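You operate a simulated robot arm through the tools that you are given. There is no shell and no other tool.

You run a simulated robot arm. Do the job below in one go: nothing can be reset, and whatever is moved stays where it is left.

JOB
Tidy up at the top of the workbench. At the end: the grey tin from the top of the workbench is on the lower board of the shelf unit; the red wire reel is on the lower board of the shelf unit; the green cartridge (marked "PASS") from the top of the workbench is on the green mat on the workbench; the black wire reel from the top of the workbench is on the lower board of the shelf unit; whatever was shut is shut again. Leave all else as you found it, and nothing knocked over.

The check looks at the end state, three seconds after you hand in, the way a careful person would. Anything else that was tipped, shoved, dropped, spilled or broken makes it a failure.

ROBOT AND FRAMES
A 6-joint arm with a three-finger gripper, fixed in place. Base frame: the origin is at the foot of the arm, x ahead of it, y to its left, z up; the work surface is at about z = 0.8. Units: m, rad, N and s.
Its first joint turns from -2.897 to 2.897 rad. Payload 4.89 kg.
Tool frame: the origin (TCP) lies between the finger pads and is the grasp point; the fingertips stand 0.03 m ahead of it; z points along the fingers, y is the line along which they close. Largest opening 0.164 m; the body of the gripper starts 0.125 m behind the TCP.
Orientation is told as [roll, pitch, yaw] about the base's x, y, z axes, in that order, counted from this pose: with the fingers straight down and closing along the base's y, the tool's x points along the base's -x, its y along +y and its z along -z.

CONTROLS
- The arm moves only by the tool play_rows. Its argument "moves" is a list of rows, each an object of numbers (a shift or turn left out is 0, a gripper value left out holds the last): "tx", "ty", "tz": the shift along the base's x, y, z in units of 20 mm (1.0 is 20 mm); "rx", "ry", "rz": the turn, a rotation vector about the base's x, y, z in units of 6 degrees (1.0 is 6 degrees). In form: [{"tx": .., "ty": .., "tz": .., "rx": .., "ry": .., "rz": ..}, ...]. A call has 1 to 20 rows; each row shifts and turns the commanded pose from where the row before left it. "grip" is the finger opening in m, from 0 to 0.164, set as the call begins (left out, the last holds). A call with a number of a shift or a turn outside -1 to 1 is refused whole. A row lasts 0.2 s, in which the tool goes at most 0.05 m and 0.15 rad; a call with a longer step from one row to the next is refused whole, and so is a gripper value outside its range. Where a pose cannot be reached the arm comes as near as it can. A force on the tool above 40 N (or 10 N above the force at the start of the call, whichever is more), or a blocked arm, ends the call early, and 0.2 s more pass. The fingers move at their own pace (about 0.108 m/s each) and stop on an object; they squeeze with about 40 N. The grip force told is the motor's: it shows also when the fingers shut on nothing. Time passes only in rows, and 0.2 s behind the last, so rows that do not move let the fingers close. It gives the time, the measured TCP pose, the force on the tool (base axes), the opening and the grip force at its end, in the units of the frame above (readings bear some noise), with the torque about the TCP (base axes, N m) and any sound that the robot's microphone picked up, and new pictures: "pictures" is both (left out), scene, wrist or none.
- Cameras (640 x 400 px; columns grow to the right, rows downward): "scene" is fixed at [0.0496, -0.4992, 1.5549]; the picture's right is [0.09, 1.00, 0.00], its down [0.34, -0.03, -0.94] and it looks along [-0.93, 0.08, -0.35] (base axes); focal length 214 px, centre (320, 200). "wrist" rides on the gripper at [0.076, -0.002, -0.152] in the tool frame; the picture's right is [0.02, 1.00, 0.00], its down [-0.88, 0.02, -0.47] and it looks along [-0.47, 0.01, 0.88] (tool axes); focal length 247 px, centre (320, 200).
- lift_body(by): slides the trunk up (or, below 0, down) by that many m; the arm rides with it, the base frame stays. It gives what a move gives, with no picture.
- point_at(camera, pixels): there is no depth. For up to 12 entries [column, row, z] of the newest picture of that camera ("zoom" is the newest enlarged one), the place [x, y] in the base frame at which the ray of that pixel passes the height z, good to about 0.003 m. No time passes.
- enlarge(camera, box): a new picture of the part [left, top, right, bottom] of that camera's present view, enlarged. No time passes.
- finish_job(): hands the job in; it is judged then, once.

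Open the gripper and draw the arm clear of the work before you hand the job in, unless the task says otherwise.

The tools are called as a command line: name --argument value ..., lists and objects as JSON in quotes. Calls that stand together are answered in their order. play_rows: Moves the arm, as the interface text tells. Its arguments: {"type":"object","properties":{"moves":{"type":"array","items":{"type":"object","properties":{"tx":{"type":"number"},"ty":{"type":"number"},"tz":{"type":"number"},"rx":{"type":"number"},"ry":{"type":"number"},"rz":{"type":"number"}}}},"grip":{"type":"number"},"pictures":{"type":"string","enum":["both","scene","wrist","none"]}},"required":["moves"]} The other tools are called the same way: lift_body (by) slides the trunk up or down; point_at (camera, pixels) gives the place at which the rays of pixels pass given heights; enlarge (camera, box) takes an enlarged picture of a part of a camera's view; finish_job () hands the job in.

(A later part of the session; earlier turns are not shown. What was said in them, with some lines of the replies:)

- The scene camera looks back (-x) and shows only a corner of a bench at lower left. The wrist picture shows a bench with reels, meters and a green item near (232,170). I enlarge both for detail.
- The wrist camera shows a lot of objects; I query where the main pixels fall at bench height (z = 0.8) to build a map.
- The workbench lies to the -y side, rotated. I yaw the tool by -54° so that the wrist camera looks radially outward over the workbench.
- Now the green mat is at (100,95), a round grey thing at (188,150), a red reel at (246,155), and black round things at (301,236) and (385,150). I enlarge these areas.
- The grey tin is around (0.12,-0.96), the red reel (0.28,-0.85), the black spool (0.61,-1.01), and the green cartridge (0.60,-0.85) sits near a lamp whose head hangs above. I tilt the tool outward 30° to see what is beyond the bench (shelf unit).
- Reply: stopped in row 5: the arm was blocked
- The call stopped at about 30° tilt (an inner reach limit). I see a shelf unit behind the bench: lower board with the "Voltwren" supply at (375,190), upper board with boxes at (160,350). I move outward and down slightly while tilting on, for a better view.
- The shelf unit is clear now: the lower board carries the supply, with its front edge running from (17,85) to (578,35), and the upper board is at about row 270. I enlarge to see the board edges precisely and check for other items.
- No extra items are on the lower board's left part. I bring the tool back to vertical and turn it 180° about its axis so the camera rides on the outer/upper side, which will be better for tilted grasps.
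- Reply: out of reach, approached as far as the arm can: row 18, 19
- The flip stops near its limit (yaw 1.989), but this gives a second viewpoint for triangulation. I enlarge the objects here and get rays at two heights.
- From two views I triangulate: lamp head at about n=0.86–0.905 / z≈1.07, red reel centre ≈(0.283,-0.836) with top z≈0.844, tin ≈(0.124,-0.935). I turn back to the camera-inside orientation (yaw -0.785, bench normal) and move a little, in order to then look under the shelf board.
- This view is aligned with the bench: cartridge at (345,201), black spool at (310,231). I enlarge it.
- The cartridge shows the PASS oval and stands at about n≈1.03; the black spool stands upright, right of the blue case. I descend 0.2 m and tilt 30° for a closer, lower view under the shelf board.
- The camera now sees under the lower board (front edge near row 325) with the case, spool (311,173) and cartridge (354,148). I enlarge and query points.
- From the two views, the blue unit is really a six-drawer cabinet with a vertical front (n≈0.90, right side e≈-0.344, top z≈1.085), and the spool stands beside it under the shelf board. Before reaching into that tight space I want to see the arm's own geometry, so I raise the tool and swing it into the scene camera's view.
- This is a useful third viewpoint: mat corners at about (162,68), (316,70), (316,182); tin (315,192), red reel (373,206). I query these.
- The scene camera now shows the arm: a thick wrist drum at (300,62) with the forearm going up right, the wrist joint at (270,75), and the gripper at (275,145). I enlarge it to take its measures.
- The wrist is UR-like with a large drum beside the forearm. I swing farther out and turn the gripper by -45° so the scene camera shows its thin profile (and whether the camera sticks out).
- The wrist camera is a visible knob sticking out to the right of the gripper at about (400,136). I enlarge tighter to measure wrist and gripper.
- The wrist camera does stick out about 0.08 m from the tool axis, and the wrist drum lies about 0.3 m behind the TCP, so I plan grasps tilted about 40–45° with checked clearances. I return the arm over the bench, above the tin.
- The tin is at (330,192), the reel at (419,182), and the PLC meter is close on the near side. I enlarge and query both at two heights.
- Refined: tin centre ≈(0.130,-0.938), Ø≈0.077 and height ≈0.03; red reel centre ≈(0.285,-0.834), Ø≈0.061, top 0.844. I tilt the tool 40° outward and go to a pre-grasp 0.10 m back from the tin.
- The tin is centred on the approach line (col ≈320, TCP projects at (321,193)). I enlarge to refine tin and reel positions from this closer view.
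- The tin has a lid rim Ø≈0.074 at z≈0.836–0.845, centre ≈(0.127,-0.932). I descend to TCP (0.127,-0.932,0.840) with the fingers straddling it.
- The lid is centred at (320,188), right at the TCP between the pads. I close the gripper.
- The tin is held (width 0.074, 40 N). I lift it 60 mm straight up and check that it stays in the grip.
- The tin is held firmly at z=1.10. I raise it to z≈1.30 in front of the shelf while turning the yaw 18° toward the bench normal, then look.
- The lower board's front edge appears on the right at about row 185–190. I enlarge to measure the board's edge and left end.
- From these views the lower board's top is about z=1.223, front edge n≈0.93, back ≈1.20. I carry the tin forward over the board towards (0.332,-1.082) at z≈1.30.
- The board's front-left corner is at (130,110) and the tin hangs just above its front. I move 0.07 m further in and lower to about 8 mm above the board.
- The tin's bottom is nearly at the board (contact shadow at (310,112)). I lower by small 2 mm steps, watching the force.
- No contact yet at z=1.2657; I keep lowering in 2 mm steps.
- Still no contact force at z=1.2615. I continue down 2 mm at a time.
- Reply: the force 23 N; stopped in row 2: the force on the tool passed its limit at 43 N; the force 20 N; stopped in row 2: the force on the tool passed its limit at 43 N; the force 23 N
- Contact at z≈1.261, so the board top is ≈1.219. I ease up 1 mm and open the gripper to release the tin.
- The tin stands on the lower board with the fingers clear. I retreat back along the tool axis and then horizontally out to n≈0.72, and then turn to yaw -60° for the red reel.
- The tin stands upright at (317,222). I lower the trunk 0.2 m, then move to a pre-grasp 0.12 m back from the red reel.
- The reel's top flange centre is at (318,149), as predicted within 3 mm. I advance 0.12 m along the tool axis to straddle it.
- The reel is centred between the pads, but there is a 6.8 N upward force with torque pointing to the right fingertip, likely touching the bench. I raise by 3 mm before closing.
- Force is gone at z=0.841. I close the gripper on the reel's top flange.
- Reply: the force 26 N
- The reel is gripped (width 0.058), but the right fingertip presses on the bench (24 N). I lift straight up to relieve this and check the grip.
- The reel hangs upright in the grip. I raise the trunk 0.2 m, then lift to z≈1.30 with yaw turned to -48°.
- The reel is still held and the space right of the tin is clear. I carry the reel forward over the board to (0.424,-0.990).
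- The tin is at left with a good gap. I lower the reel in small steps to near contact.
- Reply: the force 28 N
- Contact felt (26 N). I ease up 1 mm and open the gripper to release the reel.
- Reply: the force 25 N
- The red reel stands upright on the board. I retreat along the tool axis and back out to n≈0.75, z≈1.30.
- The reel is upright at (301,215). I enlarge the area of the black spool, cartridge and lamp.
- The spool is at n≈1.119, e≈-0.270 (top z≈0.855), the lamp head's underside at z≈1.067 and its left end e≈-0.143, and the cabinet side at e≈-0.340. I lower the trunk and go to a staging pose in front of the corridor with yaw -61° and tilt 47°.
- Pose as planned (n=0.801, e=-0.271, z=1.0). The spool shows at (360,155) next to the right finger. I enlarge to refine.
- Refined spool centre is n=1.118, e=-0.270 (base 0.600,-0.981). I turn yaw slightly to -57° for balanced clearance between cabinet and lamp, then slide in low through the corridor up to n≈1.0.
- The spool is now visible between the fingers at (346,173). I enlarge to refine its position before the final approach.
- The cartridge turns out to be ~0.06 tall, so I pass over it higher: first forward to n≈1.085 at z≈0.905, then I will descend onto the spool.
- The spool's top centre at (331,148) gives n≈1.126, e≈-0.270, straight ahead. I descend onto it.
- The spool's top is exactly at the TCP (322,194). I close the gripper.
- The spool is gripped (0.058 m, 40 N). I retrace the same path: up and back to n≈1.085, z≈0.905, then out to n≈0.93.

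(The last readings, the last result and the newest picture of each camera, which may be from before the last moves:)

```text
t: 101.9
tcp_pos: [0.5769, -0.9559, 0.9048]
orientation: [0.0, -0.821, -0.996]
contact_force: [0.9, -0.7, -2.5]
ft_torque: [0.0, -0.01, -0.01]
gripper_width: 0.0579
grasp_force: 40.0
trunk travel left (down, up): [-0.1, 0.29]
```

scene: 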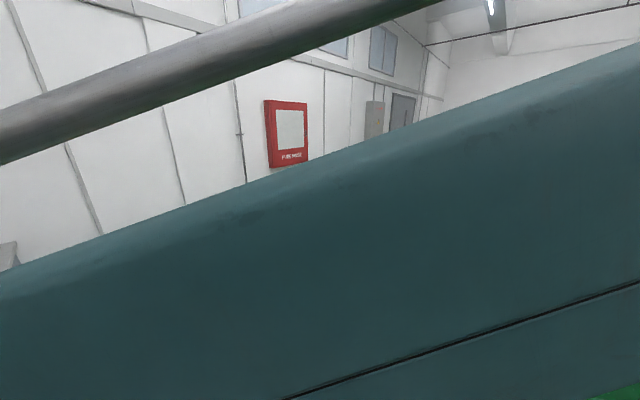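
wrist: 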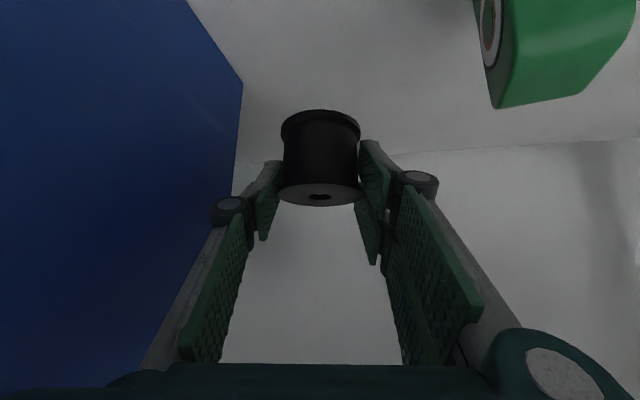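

The spool is lifted and hangs upright. I back out along the corridor at constant e.

play_rows --moves '[{"tx": -0.917, "ty": 0.917, "tz": 0.05}, {"tx": -0.917, "ty": 0.917, "tz": 0.05}, {"tx": -0.917, "ty": 0.917, "tz": 0.05}, {"tx": -0.917, "ty": 0.917, "tz": 0.05}, {"tx": -0.917, "ty": 0.917, "tz": 0.05}, {"tx": -0.917, "ty": 0.917, "tz": 0.05}, {"tx": -0.912, "ty": 0.912, "tz": 0.906}, {"tx": -0.912, "ty": 0.912, "tz": 0.906}, {"tx": -0.912, "ty": 0.912, "tz": 0.906}, {"tx": -0.912, "ty": 0.912, "tz": 0.906}, {"tx": -0.912, "ty": 0.912, "tz": 0.906}]' --pictures "wrist"

```text
t: 104.3
tcp_pos: [0.3768, -0.7586, 0.9983]
orientation: [0.0, -0.819, -0.996]
contact_force: [0.6, -1.2, -1.9]
ft_torque: [0.09, 0.08, -0.03]
gripper_width: 0.0577
grasp_force: 39.9
trunk travel left (down, up): [-0.1, 0.29]
```

wrist: 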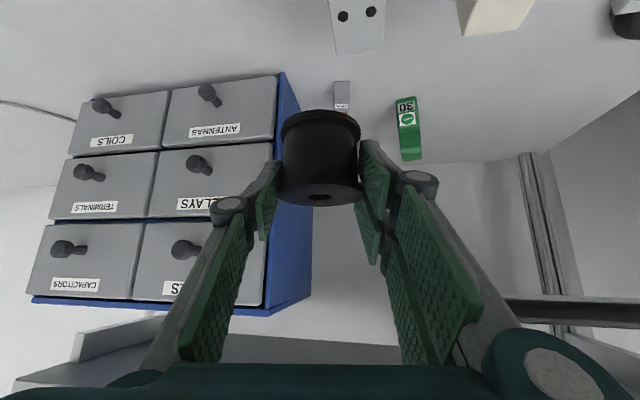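

The spool is out of the corridor. I raise the trunk 0.2 m, then lift to z≈1.30 and turn yaw to -48°.

lift_body --by 0.2

play_rows --moves '[{"tz": 1, "rz": 0.3}, {"tz": 1, "rz": 0.3}, {"tz": 1, "rz": 0.3}, {"tz": 1, "rz": 0.3}, {"tz": 1, "rz": 0.3}]' --pictures "wrist"

```text
t: 106.5
tcp_pos: [0.3771, -0.7573, 1.2]
orientation: [0.0, -0.819, -0.997]
contact_force: [0.5, 0.3, -1.7]
ft_torque: [0.0, 0.01, 0.01]
gripper_width: 0.0575
grasp_force: 40.4
trunk travel left (down, up): [-0.3, 0.09]
```

```text
t: 107.7
tcp_pos: [0.3772, -0.7586, 1.3]
orientation: [0.0, -0.82, -0.837]
contact_force: [-0.2, -0.4, -0.9]
ft_torque: [0.07, 0.04, -0.01]
gripper_width: 0.0577
grasp_force: 39.9
trunk travel left (down, up): [-0.3, 0.09]
```

wrist: 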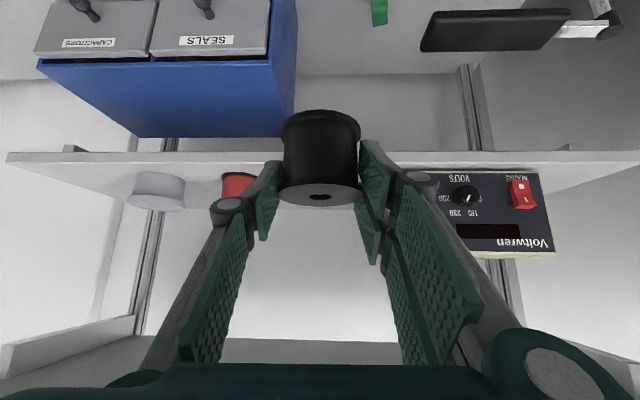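

The tin (157,190) and red reel (238,185) stand on the board at left. I carry the spool forward to (0.509,-0.905), between the red reel and the supply.

play_rows --moves '[{"tx": 0.827, "ty": -0.916}, {"tx": 0.827, "ty": -0.916}, {"tx": 0.827, "ty": -0.916}, {"tx": 0.827, "ty": -0.916}, {"tx": 0.827, "ty": -0.916}, {"tx": 0.827, "ty": -0.916}, {"tx": 0.827, "ty": -0.916}, {"tx": 0.827, "ty": -0.916}]' --pictures "wrist"

```text
t: 109.5
tcp_pos: [0.5098, -0.9043, 1.2997]
orientation: [0.001, -0.821, -0.839]
contact_force: [-0.3, 0.2, -0.2]
ft_torque: [-0.02, -0.01, -0.01]
gripper_width: 0.0575
grasp_force: 40.4
trunk travel left (down, up): [-0.3, 0.09]
```

wrist: 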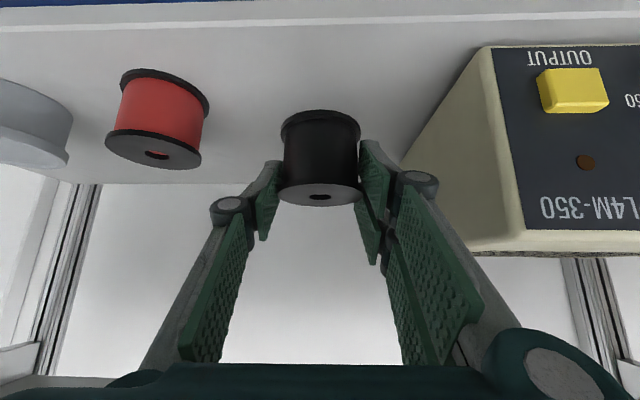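

There is space on both sides. I lower to about 4 mm above contact, then in fine steps.

play_rows --moves '[{"tz": -0.45}, {"tz": -0.45}, {"tz": -0.42}, {}]' --pictures "none"

play_rows --moves '[{"tz": -0.1}, {}]' --pictures "none"

play_rows --moves '[{"tz": -0.06}, {}]' --pictures "wrist"

```text
t: 110.5
tcp_pos: [0.5083, -0.905, 1.2731]
orientation: [0.001, -0.821, -0.839]
contact_force: [-0.1, -0.9, -2.2]
ft_torque: [0.03, 0.02, 0.01]
gripper_width: 0.0577
grasp_force: 40.1
trunk travel left (down, up): [-0.3, 0.09]
```

```text
t: 111.1
tcp_pos: [0.509, -0.9047, 1.2719]
orientation: [0.001, -0.819, -0.84]
contact_force: [-0.6, 0.6, -1.8]
ft_torque: [0.02, 0.0, 0.02]
gripper_width: 0.0576
grasp_force: 40.4
trunk travel left (down, up): [-0.3, 0.09]
```

```text
t: 111.7
tcp_pos: [0.5083, -0.9044, 1.2708]
orientation: [0.002, -0.82, -0.84]
contact_force: [0.0, 0.7, -1.9]
ft_torque: [0.01, -0.04, -0.01]
gripper_width: 0.0575
grasp_force: 40.5
trunk travel left (down, up): [-0.3, 0.09]
```

wrist: 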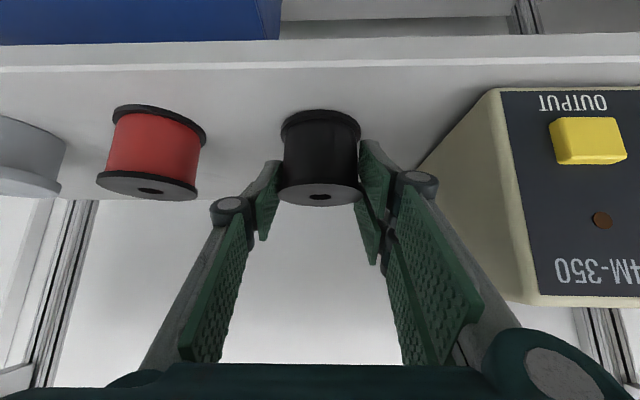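

No contact yet at z≈1.271; I continue in 1–2 mm steps.

play_rows --moves '[{"tz": -0.08}, {}]' --pictures "none"

play_rows --moves '[{"tz": -0.06}, {}]' --pictures "none"

```text
t: 112.3
tcp_pos: [0.5086, -0.9048, 1.2682]
orientation: [0.001, -0.82, -0.839]
contact_force: [0.7, 0.8, -1.4]
ft_torque: [0.02, 0.02, 0.02]
gripper_width: 0.0576
grasp_force: 40.1
trunk travel left (down, up): [-0.3, 0.09]
```

```text
t: 112.9
tcp_pos: [0.5092, -0.9049, 1.2681]
orientation: [-0.001, -0.821, -0.838]
contact_force: [0.5, 0.1, -0.3]
ft_torque: [0.04, 0.06, 0.03]
gripper_width: 0.0575
grasp_force: 39.8
trunk travel left (down, up): [-0.3, 0.09]
```

The weight is nearly off the tool (force ≈ -0.3 N), so it is touching. One more 1 mm step, then I open.

play_rows --moves '[{"tz": -0.04}, {}]' --pictures "none"

play_rows --moves '[{}, {}, {}]' --grip 0.08 --pictures "wrist"

```text
t: 113.5
tcp_pos: [0.5075, -0.9046, 1.268]
orientation: [0.0, -0.821, -0.84]
contact_force: [3.0, -4.7, 11.6]
ft_torque: [0.01, -0.42, -0.18]
gripper_width: 0.0577
grasp_force: 40.0
trunk travel left (down, up): [-0.3, 0.09]
```

```text
t: 114.3
tcp_pos: [0.5079, -0.9043, 1.2677]
orientation: [-0.001, -0.821, -0.839]
contact_force: [0.3, 0.0, 0.3]
ft_torque: [-0.01, 0.01, 0.01]
gripper_width: 0.0799
grasp_force: 0.0
trunk travel left (down, up): [-0.3, 0.09]
```

wrist: 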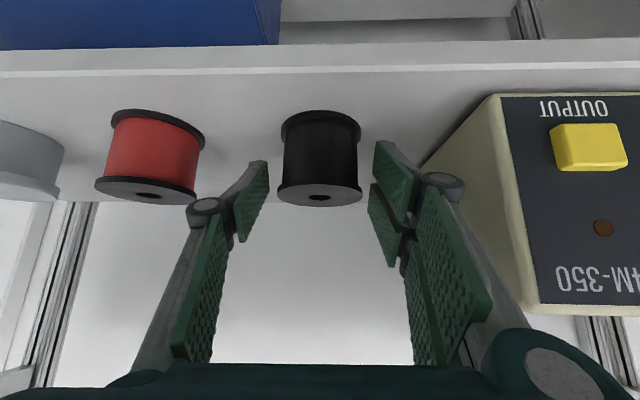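

The black spool stands on the board between the reel and the supply. I retreat along the tool axis and back out to n≈0.76.

play_rows --moves '[{"tx": -0.489, "ty": 0.5446, "tz": 0.6815}, {"tx": -0.489, "ty": 0.5446, "tz": 0.6815}, {"tx": -0.489, "ty": 0.5446, "tz": 0.6815}, {"tx": -0.8, "ty": 0.85}, {"tx": -0.8, "ty": 0.85}, {"tx": -0.8, "ty": 0.85}, {"tx": -0.8, "ty": 0.85}, {"tx": -0.8, "ty": 0.85}, {"tx": -0.8, "ty": 0.85}, {"tx": -0.8, "ty": 0.85}, {"tx": -0.8, "ty": 0.85}, {"tx": -0.8, "ty": 0.85}]' --pictures "wrist"

```text
t: 116.9
tcp_pos: [0.3354, -0.7174, 1.3088]
orientation: [0.0, -0.822, -0.839]
contact_force: [0.3, -0.4, -0.6]
ft_torque: [0.04, -0.01, -0.01]
gripper_width: 0.0799
grasp_force: 0.0
trunk travel left (down, up): [-0.3, 0.09]
```

wrist: 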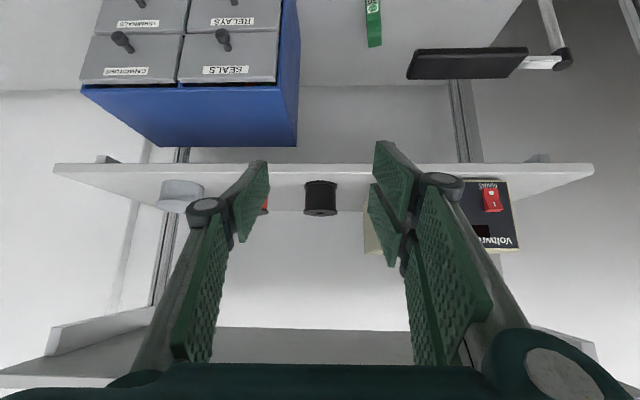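

All three items stand on the lower board. I lower the trunk 0.2 m and move to a staging pose before the cartridge with yaw -32° (its long axis), opening 0.06.

lift_body --by -0.2

play_rows --moves '[{"tx": 0.68, "ty": -0.09, "tz": -0.9, "rz": 0.447}, {"tx": 0.68, "ty": -0.09, "tz": -0.9, "rz": 0.447}, {"tx": 0.68, "ty": -0.09, "tz": -0.9, "rz": 0.447}, {"tx": 0.68, "ty": -0.09, "tz": -0.9, "rz": 0.447}, {"tx": 0.68, "ty": -0.09, "tz": -0.9, "rz": 0.447}, {"tx": 0.68, "ty": -0.09, "tz": -0.9, "rz": 0.447}]' --grip 0.06 --pictures "wrist"

```text
t: 119.1
tcp_pos: [0.3362, -0.7188, 1.1099]
orientation: [0.001, -0.82, -0.841]
contact_force: [0.2, -0.4, -0.1]
ft_torque: [-0.04, 0.02, 0.03]
gripper_width: 0.0801
grasp_force: 0.0
trunk travel left (down, up): [-0.1, 0.29]
```

```text
t: 120.5
tcp_pos: [0.4177, -0.7305, 1.0018]
orientation: [0.001, -0.82, -0.556]
contact_force: [0.0, 1.3, 1.3]
ft_torque: [-0.06, 0.03, -0.07]
gripper_width: 0.06
grasp_force: 0.1
trunk travel left (down, up): [-0.1, 0.29]
```

wrist: 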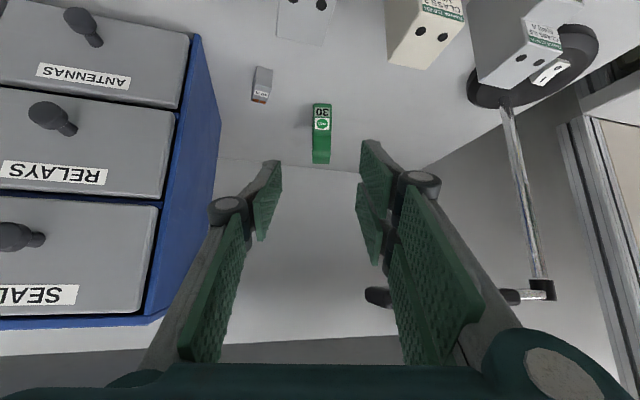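

The cartridge is now aligned with the approach line at (322,133). I enlarge to measure it and the lamp end at (378,297).

enlarge --camera "wrist" --box '[260, 80, 390, 180]'

point_at --camera "wrist" --pixels '[[313, 103, 0.8], [330, 103, 0.8], [321, 130, 0.848], [321, 163, 0.862], [262, 72, 0.8], [370, 292, 1.07], [305, 35, 0.89]]'

```text
4.00 times, centred on (325, 130) of wrist
```

zoom: 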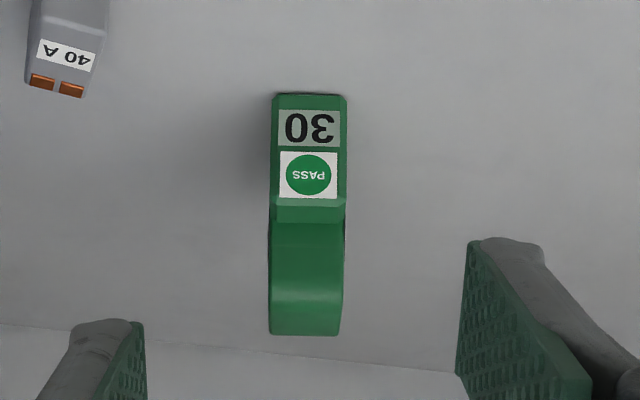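

```text
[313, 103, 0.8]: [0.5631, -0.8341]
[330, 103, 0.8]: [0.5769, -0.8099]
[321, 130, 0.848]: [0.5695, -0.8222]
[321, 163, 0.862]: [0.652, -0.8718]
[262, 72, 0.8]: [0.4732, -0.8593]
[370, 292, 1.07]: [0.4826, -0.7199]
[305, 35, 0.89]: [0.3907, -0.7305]
```

The cartridge is ≈0.028 wide, n 0.984–1.04, and 0.05–0.07 high; its middle is about n=1.016, e=-0.172. I advance low under the lamp head to an intermediate point.

play_rows --moves '[{"tx": 0.862, "ty": -0.53, "tz": -0.64}, {"tx": 0.862, "ty": -0.53, "tz": -0.64}, {"tx": 0.862, "ty": -0.53, "tz": -0.64}, {"tx": 0.862, "ty": -0.53, "tz": -0.64}, {"tx": 0.862, "ty": -0.53, "tz": -0.64}, {"tx": 0.862, "ty": -0.53, "tz": -0.64}]' --pictures "wrist"

```text
t: 121.9
tcp_pos: [0.5203, -0.7944, 0.9234]
orientation: [0.001, -0.822, -0.559]
contact_force: [-1.2, 1.0, 0.7]
ft_torque: [-0.03, -0.01, -0.07]
gripper_width: 0.0596
grasp_force: 0.1
trunk travel left (down, up): [-0.1, 0.29]
```

wrist: 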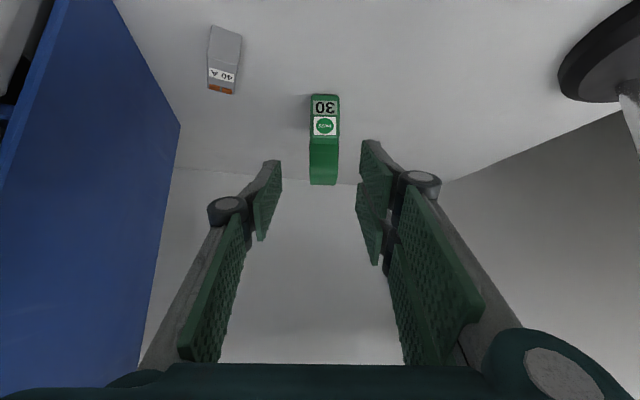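

The cartridge is centred at (324,140). I advance and descend so that the pads straddle it at its middle.

play_rows --moves '[{"tx": 0.931, "ty": -0.5375, "tz": -0.9175}, {"tx": 0.931, "ty": -0.5375, "tz": -0.9175}, {"tx": 0.931, "ty": -0.5375, "tz": -0.9175}, {"tx": 0.931, "ty": -0.5375, "tz": -0.9}]' --pictures "wrist"

```text
t: 122.9
tcp_pos: [0.5955, -0.8367, 0.8509]
orientation: [-0.001, -0.822, -0.559]
contact_force: [-0.7, 1.8, 1.2]
ft_torque: [-0.01, -0.02, -0.03]
gripper_width: 0.06
grasp_force: 0.0
trunk travel left (down, up): [-0.1, 0.29]
```

wrist: 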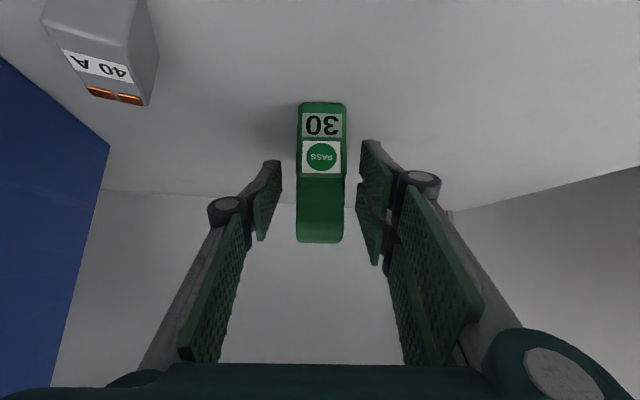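

The cartridge sits centred between the pads, with the TCP at its middle. I close the gripper.

play_rows --moves '[{}, {}, {}, {}, {}]' --grip 0.0 --pictures "wrist"

```text
t: 124.1
tcp_pos: [0.5975, -0.8361, 0.8505]
orientation: [0.0, -0.821, -0.559]
contact_force: [-0.2, -0.2, 0.4]
ft_torque: [0.01, -0.02, 0.02]
gripper_width: 0.0292
grasp_force: 40.5
trunk travel left (down, up): [-0.1, 0.29]
```

wrist: 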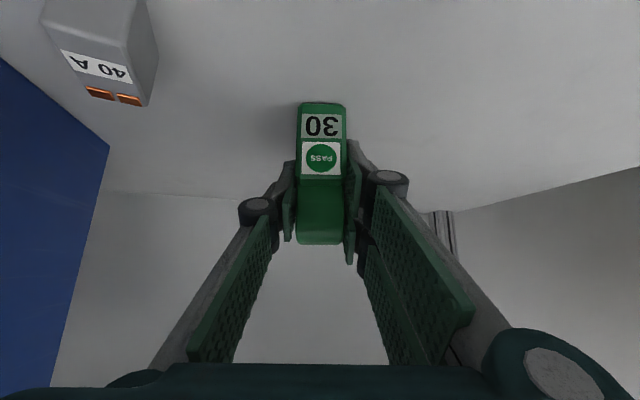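

Gripped (width 0.029, 40 N). I lift and retrace the path back out under the lamp head.

play_rows --moves '[{"tx": -0.931, "ty": 0.5375, "tz": 0.9175}, {"tx": -0.931, "ty": 0.5375, "tz": 0.9175}, {"tx": -0.931, "ty": 0.5375, "tz": 0.9175}, {"tx": -0.931, "ty": 0.5375, "tz": 0.9175}]' --pictures "wrist"

play_rows --moves '[{"tx": -0.862, "ty": 0.53, "tz": 0.64}, {"tx": -0.862, "ty": 0.53, "tz": 0.64}, {"tx": -0.862, "ty": 0.53, "tz": 0.64}, {"tx": -0.862, "ty": 0.53, "tz": 0.64}, {"tx": -0.862, "ty": 0.53, "tz": 0.64}, {"tx": -0.862, "ty": 0.53, "tz": 0.64}]' --pictures "wrist"

```text
t: 125.1
tcp_pos: [0.521, -0.7944, 0.9241]
orientation: [0.001, -0.819, -0.557]
contact_force: [0.8, -0.4, -1.3]
ft_torque: [0.03, 0.01, 0.01]
gripper_width: 0.0295
grasp_force: 39.6
trunk travel left (down, up): [-0.1, 0.29]
```

wrist: 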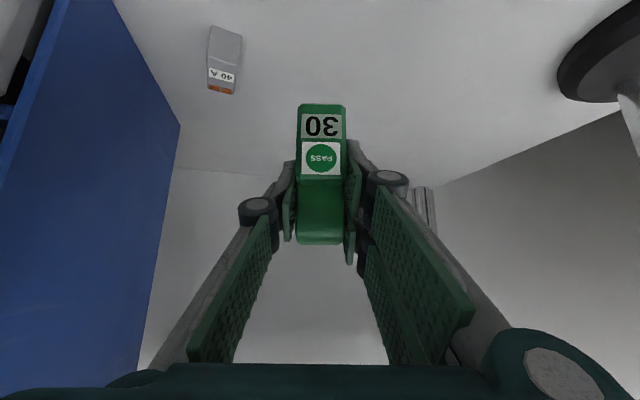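

```text
t: 126.5
tcp_pos: [0.42, -0.7278, 1.0013]
orientation: [0.001, -0.819, -0.559]
contact_force: [0.7, -1.6, -1.7]
ft_torque: [0.06, -0.02, 0.06]
gripper_width: 0.0291
grasp_force: 39.9
trunk travel left (down, up): [-0.1, 0.29]
```

wrist: 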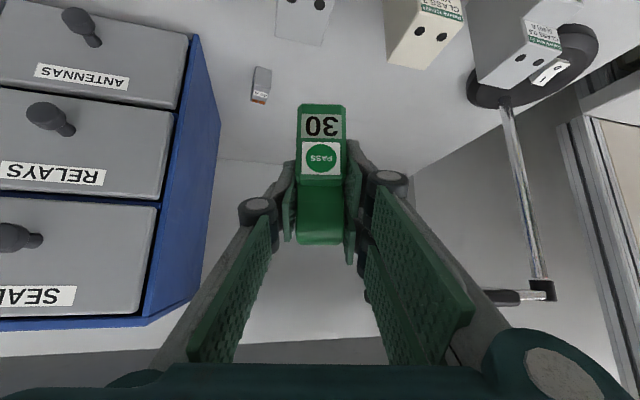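

The cartridge stays firmly in place. I raise it and carry it toward the green mat, turning yaw to about -95°.

play_rows --moves '[{"tz": 1, "tx": -0.6}, {"tz": 1, "tx": -0.6}, {"tz": 1, "tx": -0.971, "ty": -0.34, "rz": -0.42}, {"tz": 1, "tx": -0.971, "ty": -0.34, "rz": -0.42}, {"tz": 1, "tx": -0.971, "ty": -0.34, "rz": -0.42}, {"tz": 1, "tx": -0.971, "ty": -0.34, "rz": -0.42}, {"tx": -0.971, "ty": -0.34, "rz": -0.42}, {"tx": -0.971, "ty": -0.34, "rz": -0.42}, {"tx": -0.971, "ty": -0.34, "rz": -0.42}, {"tx": -0.971, "ty": -0.34, "rz": -0.42}, {"tx": -0.971, "ty": -0.34, "rz": -0.42}, {"tx": -0.971, "ty": -0.34, "rz": -0.42}, {"tx": -0.971, "ty": -0.34, "rz": -0.42}, {"tx": -0.971, "ty": -0.34, "rz": -0.42}]' --pictures "wrist"

play_rows --moves '[{"tx": -0.971, "ty": -0.36, "rz": -0.42}, {"tx": -0.971, "ty": -0.36, "rz": -0.42}, {"tx": -0.971, "ty": -0.36, "rz": -0.42}, {"tx": -0.971, "ty": -0.36, "rz": -0.42}, {"tx": -0.971, "ty": -0.36, "rz": -0.42}, {"tx": -0.971, "ty": -0.36, "rz": -0.42}, {"tx": -0.971, "ty": -0.36, "rz": -0.42}, {"tx": -0.971, "ty": -0.36, "rz": -0.42}, {"tx": -0.971, "ty": -0.36, "rz": -0.42}, {"tx": -0.971, "ty": -0.36, "rz": -0.42}, {"tx": -0.971, "ty": -0.36, "rz": -0.42}, {"tx": -0.971, "ty": -0.36, "rz": -0.42}, {"tx": -0.5, "ty": -0.36, "rz": -0.42}]' --pictures "wrist"

```text
t: 129.5
tcp_pos: [0.1609, -0.8109, 1.1231]
orientation: [0.001, -0.821, -1.085]
contact_force: [0.6, -0.1, -2.1]
ft_torque: [-0.03, 0.02, -0.03]
gripper_width: 0.0294
grasp_force: 40.4
trunk travel left (down, up): [-0.1, 0.29]
```

wrist: 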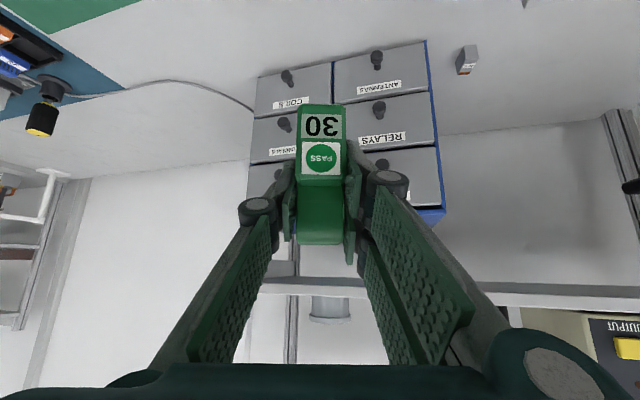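

```text
t: 132.3
tcp_pos: [-0.0818, -0.9032, 1.1214]
orientation: [0.0, -0.82, -1.658]
contact_force: [-0.1, 0.1, 0.5]
ft_torque: [0.0, 0.01, 0.0]
gripper_width: 0.0291
grasp_force: 39.8
trunk travel left (down, up): [-0.1, 0.29]
```

wrist: 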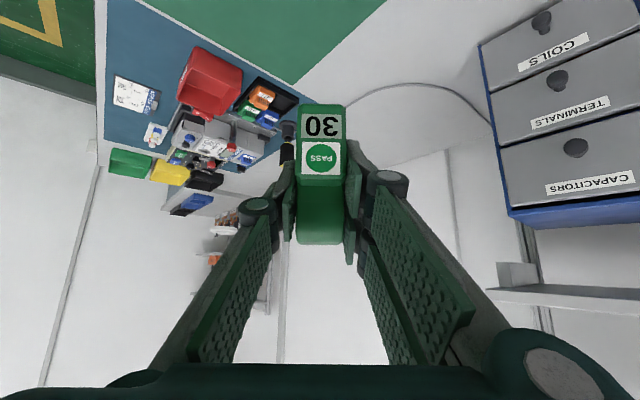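

The cartridge is above the mat (its far edge visible near (290,83)). I descend 0.24 m toward the mat.

point_at --camera "wrist" --pixels '[[292, 84, 0.8], [385, 2, 0.8], [200, 30, 0.8], [430, 84, 0.8]]'

play_rows --moves '[{"tz": -1}, {"tz": -1}, {"tz": -1}, {"tz": -1}, {"tz": -1}, {"tz": -1}, {"tz": -1}, {"tz": -1}, {"tz": -1}, {"tz": -1}, {"tz": -1}, {"tz": -0.8}]' --pictures "wrist"

```text
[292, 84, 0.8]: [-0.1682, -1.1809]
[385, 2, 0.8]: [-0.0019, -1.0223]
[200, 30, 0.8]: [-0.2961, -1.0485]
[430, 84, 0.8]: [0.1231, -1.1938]
```

```text
t: 134.9
tcp_pos: [-0.083, -0.9045, 0.8858]
orientation: [0.001, -0.821, -1.658]
contact_force: [0.1, 0.6, -0.7]
ft_torque: [0.02, -0.02, 0.02]
gripper_width: 0.0292
grasp_force: 39.9
trunk travel left (down, up): [-0.1, 0.29]
```

wrist: 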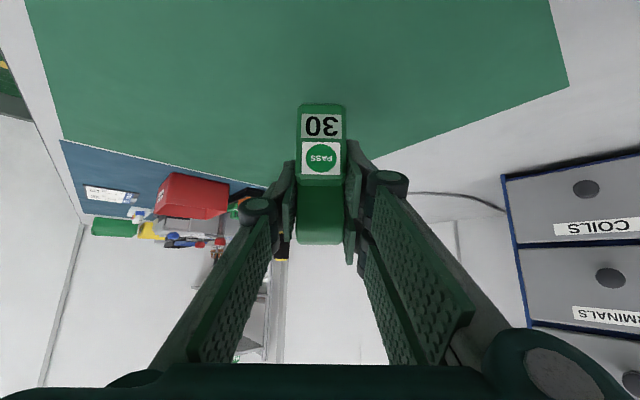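

The mat lies fully beneath the cartridge. I lower to about 6 mm above contact and then go in fine steps.

play_rows --moves '[{"tz": -0.5}, {"tz": -0.5}, {"tz": -0.4}, {}]' --pictures "none"

play_rows --moves '[{"tz": -0.1}, {}]' --pictures "none"

play_rows --moves '[{"tz": -0.08}, {}]' --pictures "wrist"

```text
t: 135.9
tcp_pos: [-0.0821, -0.9046, 0.8575]
orientation: [0.0, -0.82, -1.659]
contact_force: [0.0, -0.2, -1.6]
ft_torque: [-0.01, -0.01, -0.01]
gripper_width: 0.0291
grasp_force: 39.9
trunk travel left (down, up): [-0.1, 0.29]
```

```text
t: 136.5
tcp_pos: [-0.0813, -0.9044, 0.8561]
orientation: [-0.001, -0.821, -1.657]
contact_force: [-0.2, 0.3, -0.6]
ft_torque: [-0.01, -0.01, -0.02]
gripper_width: 0.0289
grasp_force: 39.9
trunk travel left (down, up): [-0.1, 0.29]
```

```text
t: 137.1
tcp_pos: [-0.082, -0.9041, 0.8548]
orientation: [-0.001, -0.82, -1.659]
contact_force: [-0.2, 0.0, -1.2]
ft_torque: [0.0, 0.01, 0.0]
gripper_width: 0.0293
grasp_force: 39.6
trunk travel left (down, up): [-0.1, 0.29]
```

wrist: 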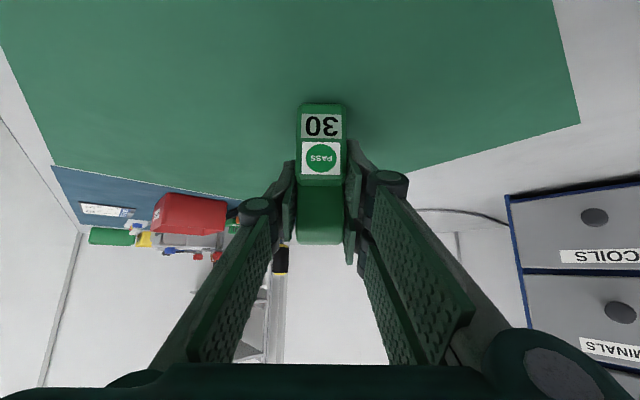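

Still hanging free at z=0.8548; I continue in 1.5 mm steps.

play_rows --moves '[{"tz": -0.08}, {}]' --pictures "none"

play_rows --moves '[{"tz": -0.06}, {}]' --pictures "none"

```text
t: 137.7
tcp_pos: [-0.0816, -0.9033, 0.8538]
orientation: [0.0, -0.819, -1.658]
contact_force: [0.2, -0.5, -1.3]
ft_torque: [-0.02, 0.0, 0.02]
gripper_width: 0.0293
grasp_force: 40.1
trunk travel left (down, up): [-0.1, 0.29]
```

```text
t: 138.3
tcp_pos: [-0.082, -0.9048, 0.8505]
orientation: [0.001, -0.822, -1.658]
contact_force: [0.9, -0.4, -1.1]
ft_torque: [0.0, 0.01, -0.02]
gripper_width: 0.0294
grasp_force: 40.0
trunk travel left (down, up): [-0.1, 0.29]
```

Near the expected contact height; I go on in 1 mm steps until the force shows contact.

play_rows --moves '[{"tz": -0.05}, {}]' --pictures "none"

play_rows --moves '[{"tz": -0.05}, {}]' --pictures "none"

```text
t: 138.9
tcp_pos: [-0.0821, -0.9055, 0.8505]
orientation: [0.0, -0.82, -1.657]
contact_force: [-0.4, -0.7, -1.0]
ft_torque: [0.04, -0.02, 0.0]
gripper_width: 0.0293
grasp_force: 40.1
trunk travel left (down, up): [-0.1, 0.29]
```

```text
t: 139.5
tcp_pos: [-0.0812, -0.9046, 0.8499]
orientation: [0.002, -0.823, -1.658]
contact_force: [0.3, -0.2, 13.2]
ft_torque: [0.23, -0.21, 0.0]
gripper_width: 0.029
grasp_force: 39.7
trunk travel left (down, up): [-0.1, 0.29]
```

Contact (13 N). I open the gripper to release the cartridge.

play_rows --moves '[{}, {}, {}]' --grip 0.065 --pictures "wrist"

```text
t: 140.3
tcp_pos: [-0.0821, -0.9044, 0.8483]
orientation: [-0.001, -0.82, -1.659]
contact_force: [-0.3, 1.0, -0.1]
ft_torque: [-0.02, -0.01, -0.02]
gripper_width: 0.0649
grasp_force: 0.1
trunk travel left (down, up): [-0.1, 0.29]
```

wrist: 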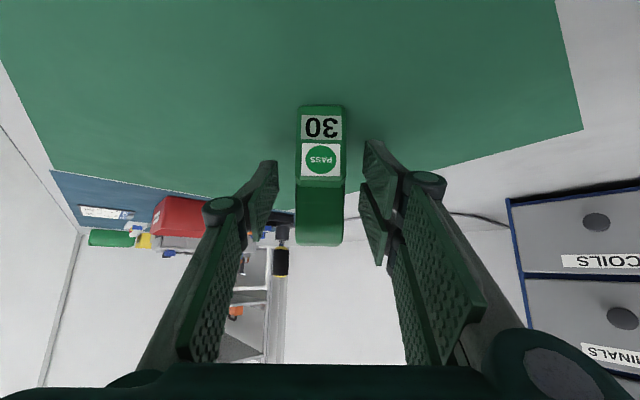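

The cartridge stands on the mat with the fingers clear. I retreat along the tool axis and rise.

play_rows --moves '[{"tx": 0.064, "ty": 0.729, "tz": 0.6815}, {"tx": 0.064, "ty": 0.729, "tz": 0.6815}, {"tx": 0.064, "ty": 0.729, "tz": 0.6815}, {"tx": 0.064, "ty": 0.729, "tz": 0.6815}, {"tx": 0.064, "ty": 0.729, "tz": 0.6815}, {"tz": 1}, {"tz": 1}, {"tz": 1}, {"tz": 1}, {"tz": 1}, {"tz": 1}]' --pictures "wrist"

```text
t: 142.7
tcp_pos: [-0.0764, -0.8307, 1.0365]
orientation: [0.0, -0.82, -1.659]
contact_force: [-0.1, -0.6, -0.6]
ft_torque: [0.05, -0.01, -0.04]
gripper_width: 0.0648
grasp_force: 0.0
trunk travel left (down, up): [-0.1, 0.29]
```

wrist: 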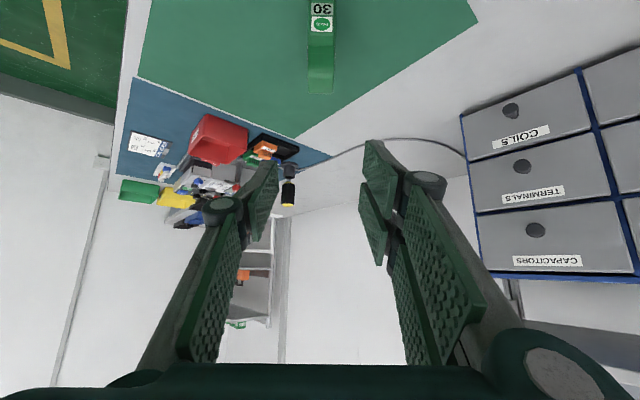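

The cartridge stands upright on the mat at (321,45). I enlarge to check it and also what the rack in the background near (250,290) is.

enlarge --camera "wrist" --box '[200, 120, 320, 340]'

enlarge --camera "wrist" --box '[260, 0, 400, 110]'

```text
1.82 times, centred on (260, 230) of wrist
```

zoom: 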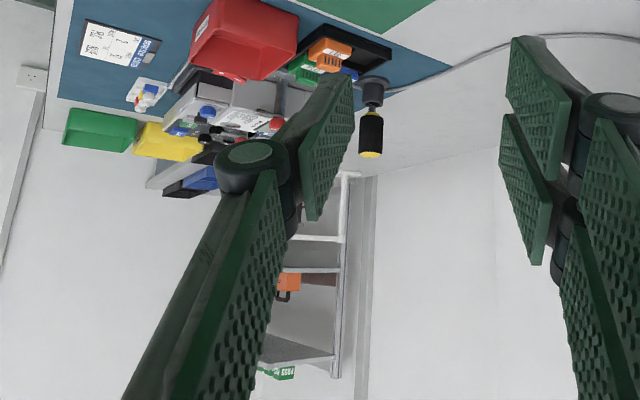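

```text
3.64 times, centred on (330, 55) of wrist
```

zoom: 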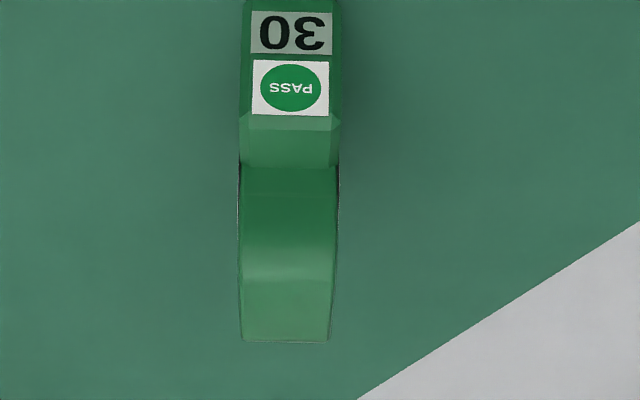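

The cartridge is upright and fully on the mat. I raise the trunk back and move to a view of the shelf for a final check.

lift_body --by 0.2

play_rows --moves '[{"tx": 0.96, "ty": 0.3, "tz": 0.3, "rz": 0.4}, {"tx": 0.96, "ty": 0.3, "tz": 0.3, "rz": 0.4}, {"tx": 0.96, "ty": 0.3, "tz": 0.3, "rz": 0.4}, {"tx": 0.96, "ty": 0.3, "tz": 0.3, "rz": 0.4}, {"tx": 0.96, "ty": 0.3, "tz": 0.3, "rz": 0.4}, {"tx": 0.96, "ty": 0.3, "tz": 0.3, "rz": 0.4}, {"tx": 0.96, "ty": 0.3, "tz": 0.3, "rz": 0.4}, {"tx": 0.96, "ty": 0.3, "tz": 0.3, "rz": 0.4}, {"tx": 0.96, "ty": 0.3, "tz": 0.3, "rz": 0.4}, {"tx": 0.96, "ty": 0.3, "tz": 0.3, "rz": 0.4}, {"tx": 0.96, "ty": 0.3, "tz": 0.3, "rz": 0.4}, {"tx": 0.96, "ty": 0.3, "tz": 0.3, "rz": 0.4}, {"tx": 0.96, "ty": 0.3, "rz": 0.4}, {"tx": 0.96, "ty": 0.3, "rz": 0.4}, {"tx": 0.96, "ty": 0.3, "rz": 0.4}, {"tx": 0.96, "ty": 0.3, "rz": 0.4}]' --grip 0.164 --pictures "both"

```text
t: 144.8
tcp_pos: [-0.0762, -0.8301, 1.236]
orientation: [0.0, -0.82, -1.658]
contact_force: [0.4, -1.4, 0.6]
ft_torque: [0.0, 0.01, 0.01]
gripper_width: 0.0649
grasp_force: 0.1
trunk travel left (down, up): [-0.3, 0.09]
```

```text
t: 148.2
tcp_pos: [0.2322, -0.7356, 1.3098]
orientation: [0.001, -0.82, -0.987]
contact_force: [-1.2, -1.1, -0.7]
ft_torque: [0.03, -0.03, 0.07]
gripper_width: 0.1641
grasp_force: 0.0
trunk travel left (down, up): [-0.3, 0.09]
```

scene: 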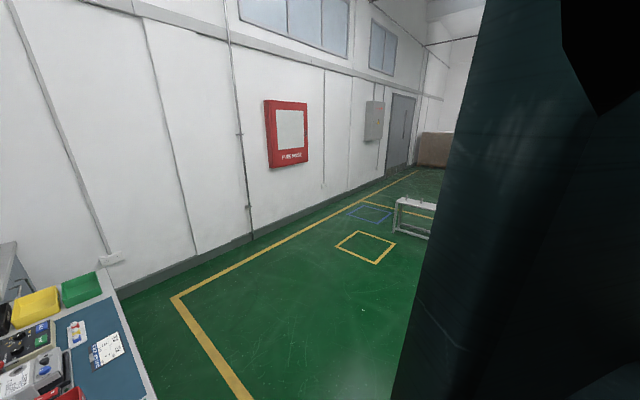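
wrist: 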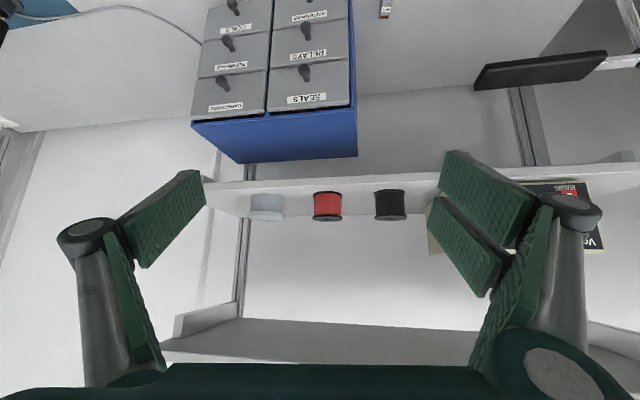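

Tin, red reel and black reel all stand on the lower board at (267,206), (327,206), (390,204). I straighten the tool and draw the arm back to near its starting pose for a last overall look.

play_rows --moves '[{"rx": 0.8165, "ry": 0.5404, "tz": 0.5}, {"rx": 0.8165, "ry": 0.5404, "tz": 0.5}, {"rx": 0.8165, "ry": 0.5404, "tz": 0.5}, {"rx": 0.8165, "ry": 0.5404, "tz": 0.5}, {"rx": 0.8165, "ry": 0.5404, "tz": 0.5}, {"rx": 0.8165, "ry": 0.5404, "tz": 0.5}, {"rx": 0.8165, "ry": 0.5404, "tz": 0.5}, {"rx": 0.8165, "ry": 0.5404, "tz": 0.5}, {"tx": 0.7, "ty": 0.9, "tz": 0.4}, {"tx": 0.7, "ty": 0.9, "tz": 0.4}, {"tx": 0.7, "ty": 0.9, "tz": 0.4}, {"tx": 0.7, "ty": 0.9, "tz": 0.4}, {"tx": 0.7, "ty": 0.9, "tz": 0.4}, {"tx": 0.7, "ty": 0.9, "tz": 0.4}, {"tx": 0.7, "ty": 0.9, "tz": 0.4}]' --pictures "wrist"

```text
t: 151.4
tcp_pos: [0.331, -0.61, 1.4451]
orientation: [0.001, 0.0, -0.989]
contact_force: [-0.9, -1.0, -1.4]
ft_torque: [0.11, 0.03, 0.01]
gripper_width: 0.164
grasp_force: 0.2
trunk travel left (down, up): [-0.3, 0.09]
```

wrist: 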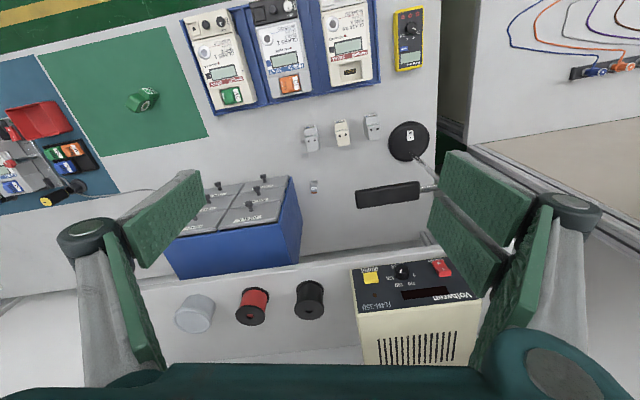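

The overall view shows the cartridge on the mat at (143,98) and tin, red and black reels on the lower board. I enlarge for one last check of uprightness and of the untouched items.

enlarge --camera "wrist" --box '[90, 60, 210, 140]'

enlarge --camera "wrist" --box '[160, 240, 380, 360]'

enlarge --camera "wrist" --box '[260, 90, 460, 230]'

```text
5.00 times, centred on (150, 100) of wrist
```

zoom: 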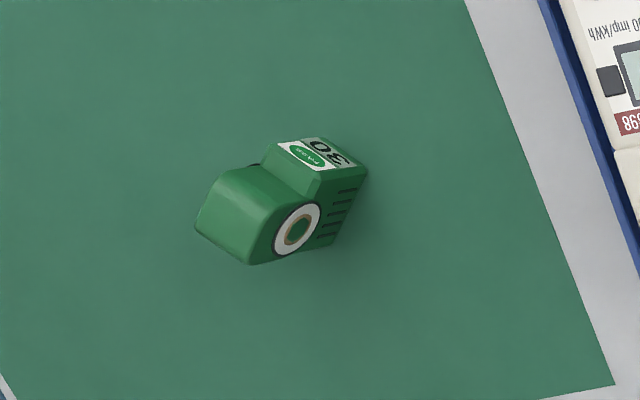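

```text
2.91 times, centred on (270, 300) of wrist
```

zoom: 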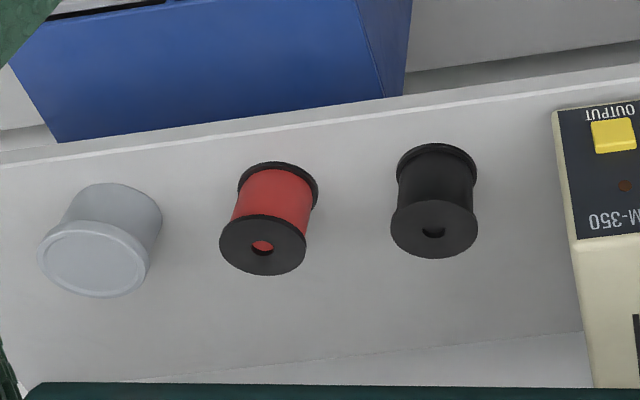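

```text
2.86 times, centred on (360, 160) of wrist
```

zoom: 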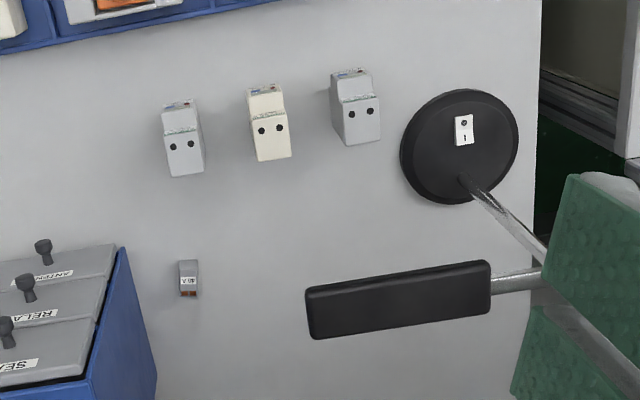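

All four items stand upright in their places, the drawers are shut, and the lamp, fuse and breakers are undisturbed. The gripper is open and the arm is clear, so I hand in.

finish_job

```text
The job is handed in.
```

The tidy-up is done and handed in. The last pictures show every item where you wanted it, standing upright. I haven't seen the result of the check.

- **Lower board of the shelf unit:** the grey tin, the red wire reel and the black wire reel stand in a row to the left of the power supply.
- **Green mat:** the green "PASS" cartridge stands fully on the mat.
- **Things that were shut:** I opened nothing, and all six drawers of the blue cabinet are still shut.
- **Everything else:** in the last pictures the lamp, the 40 A fuse, the breakers and the meters look undisturbed. A fingertip pressed on the bench while I gripped the red reel, and I pressed the tin and the red reel onto the board a little harder than needed when I set them down. Nothing was moved or tipped.

There is a second rack in the background, out of the arm's reach. I took "the shelf unit" to be the two-board shelf above the workbench.

The gripper is open, and the arm is clear of the work, close to its starting position.
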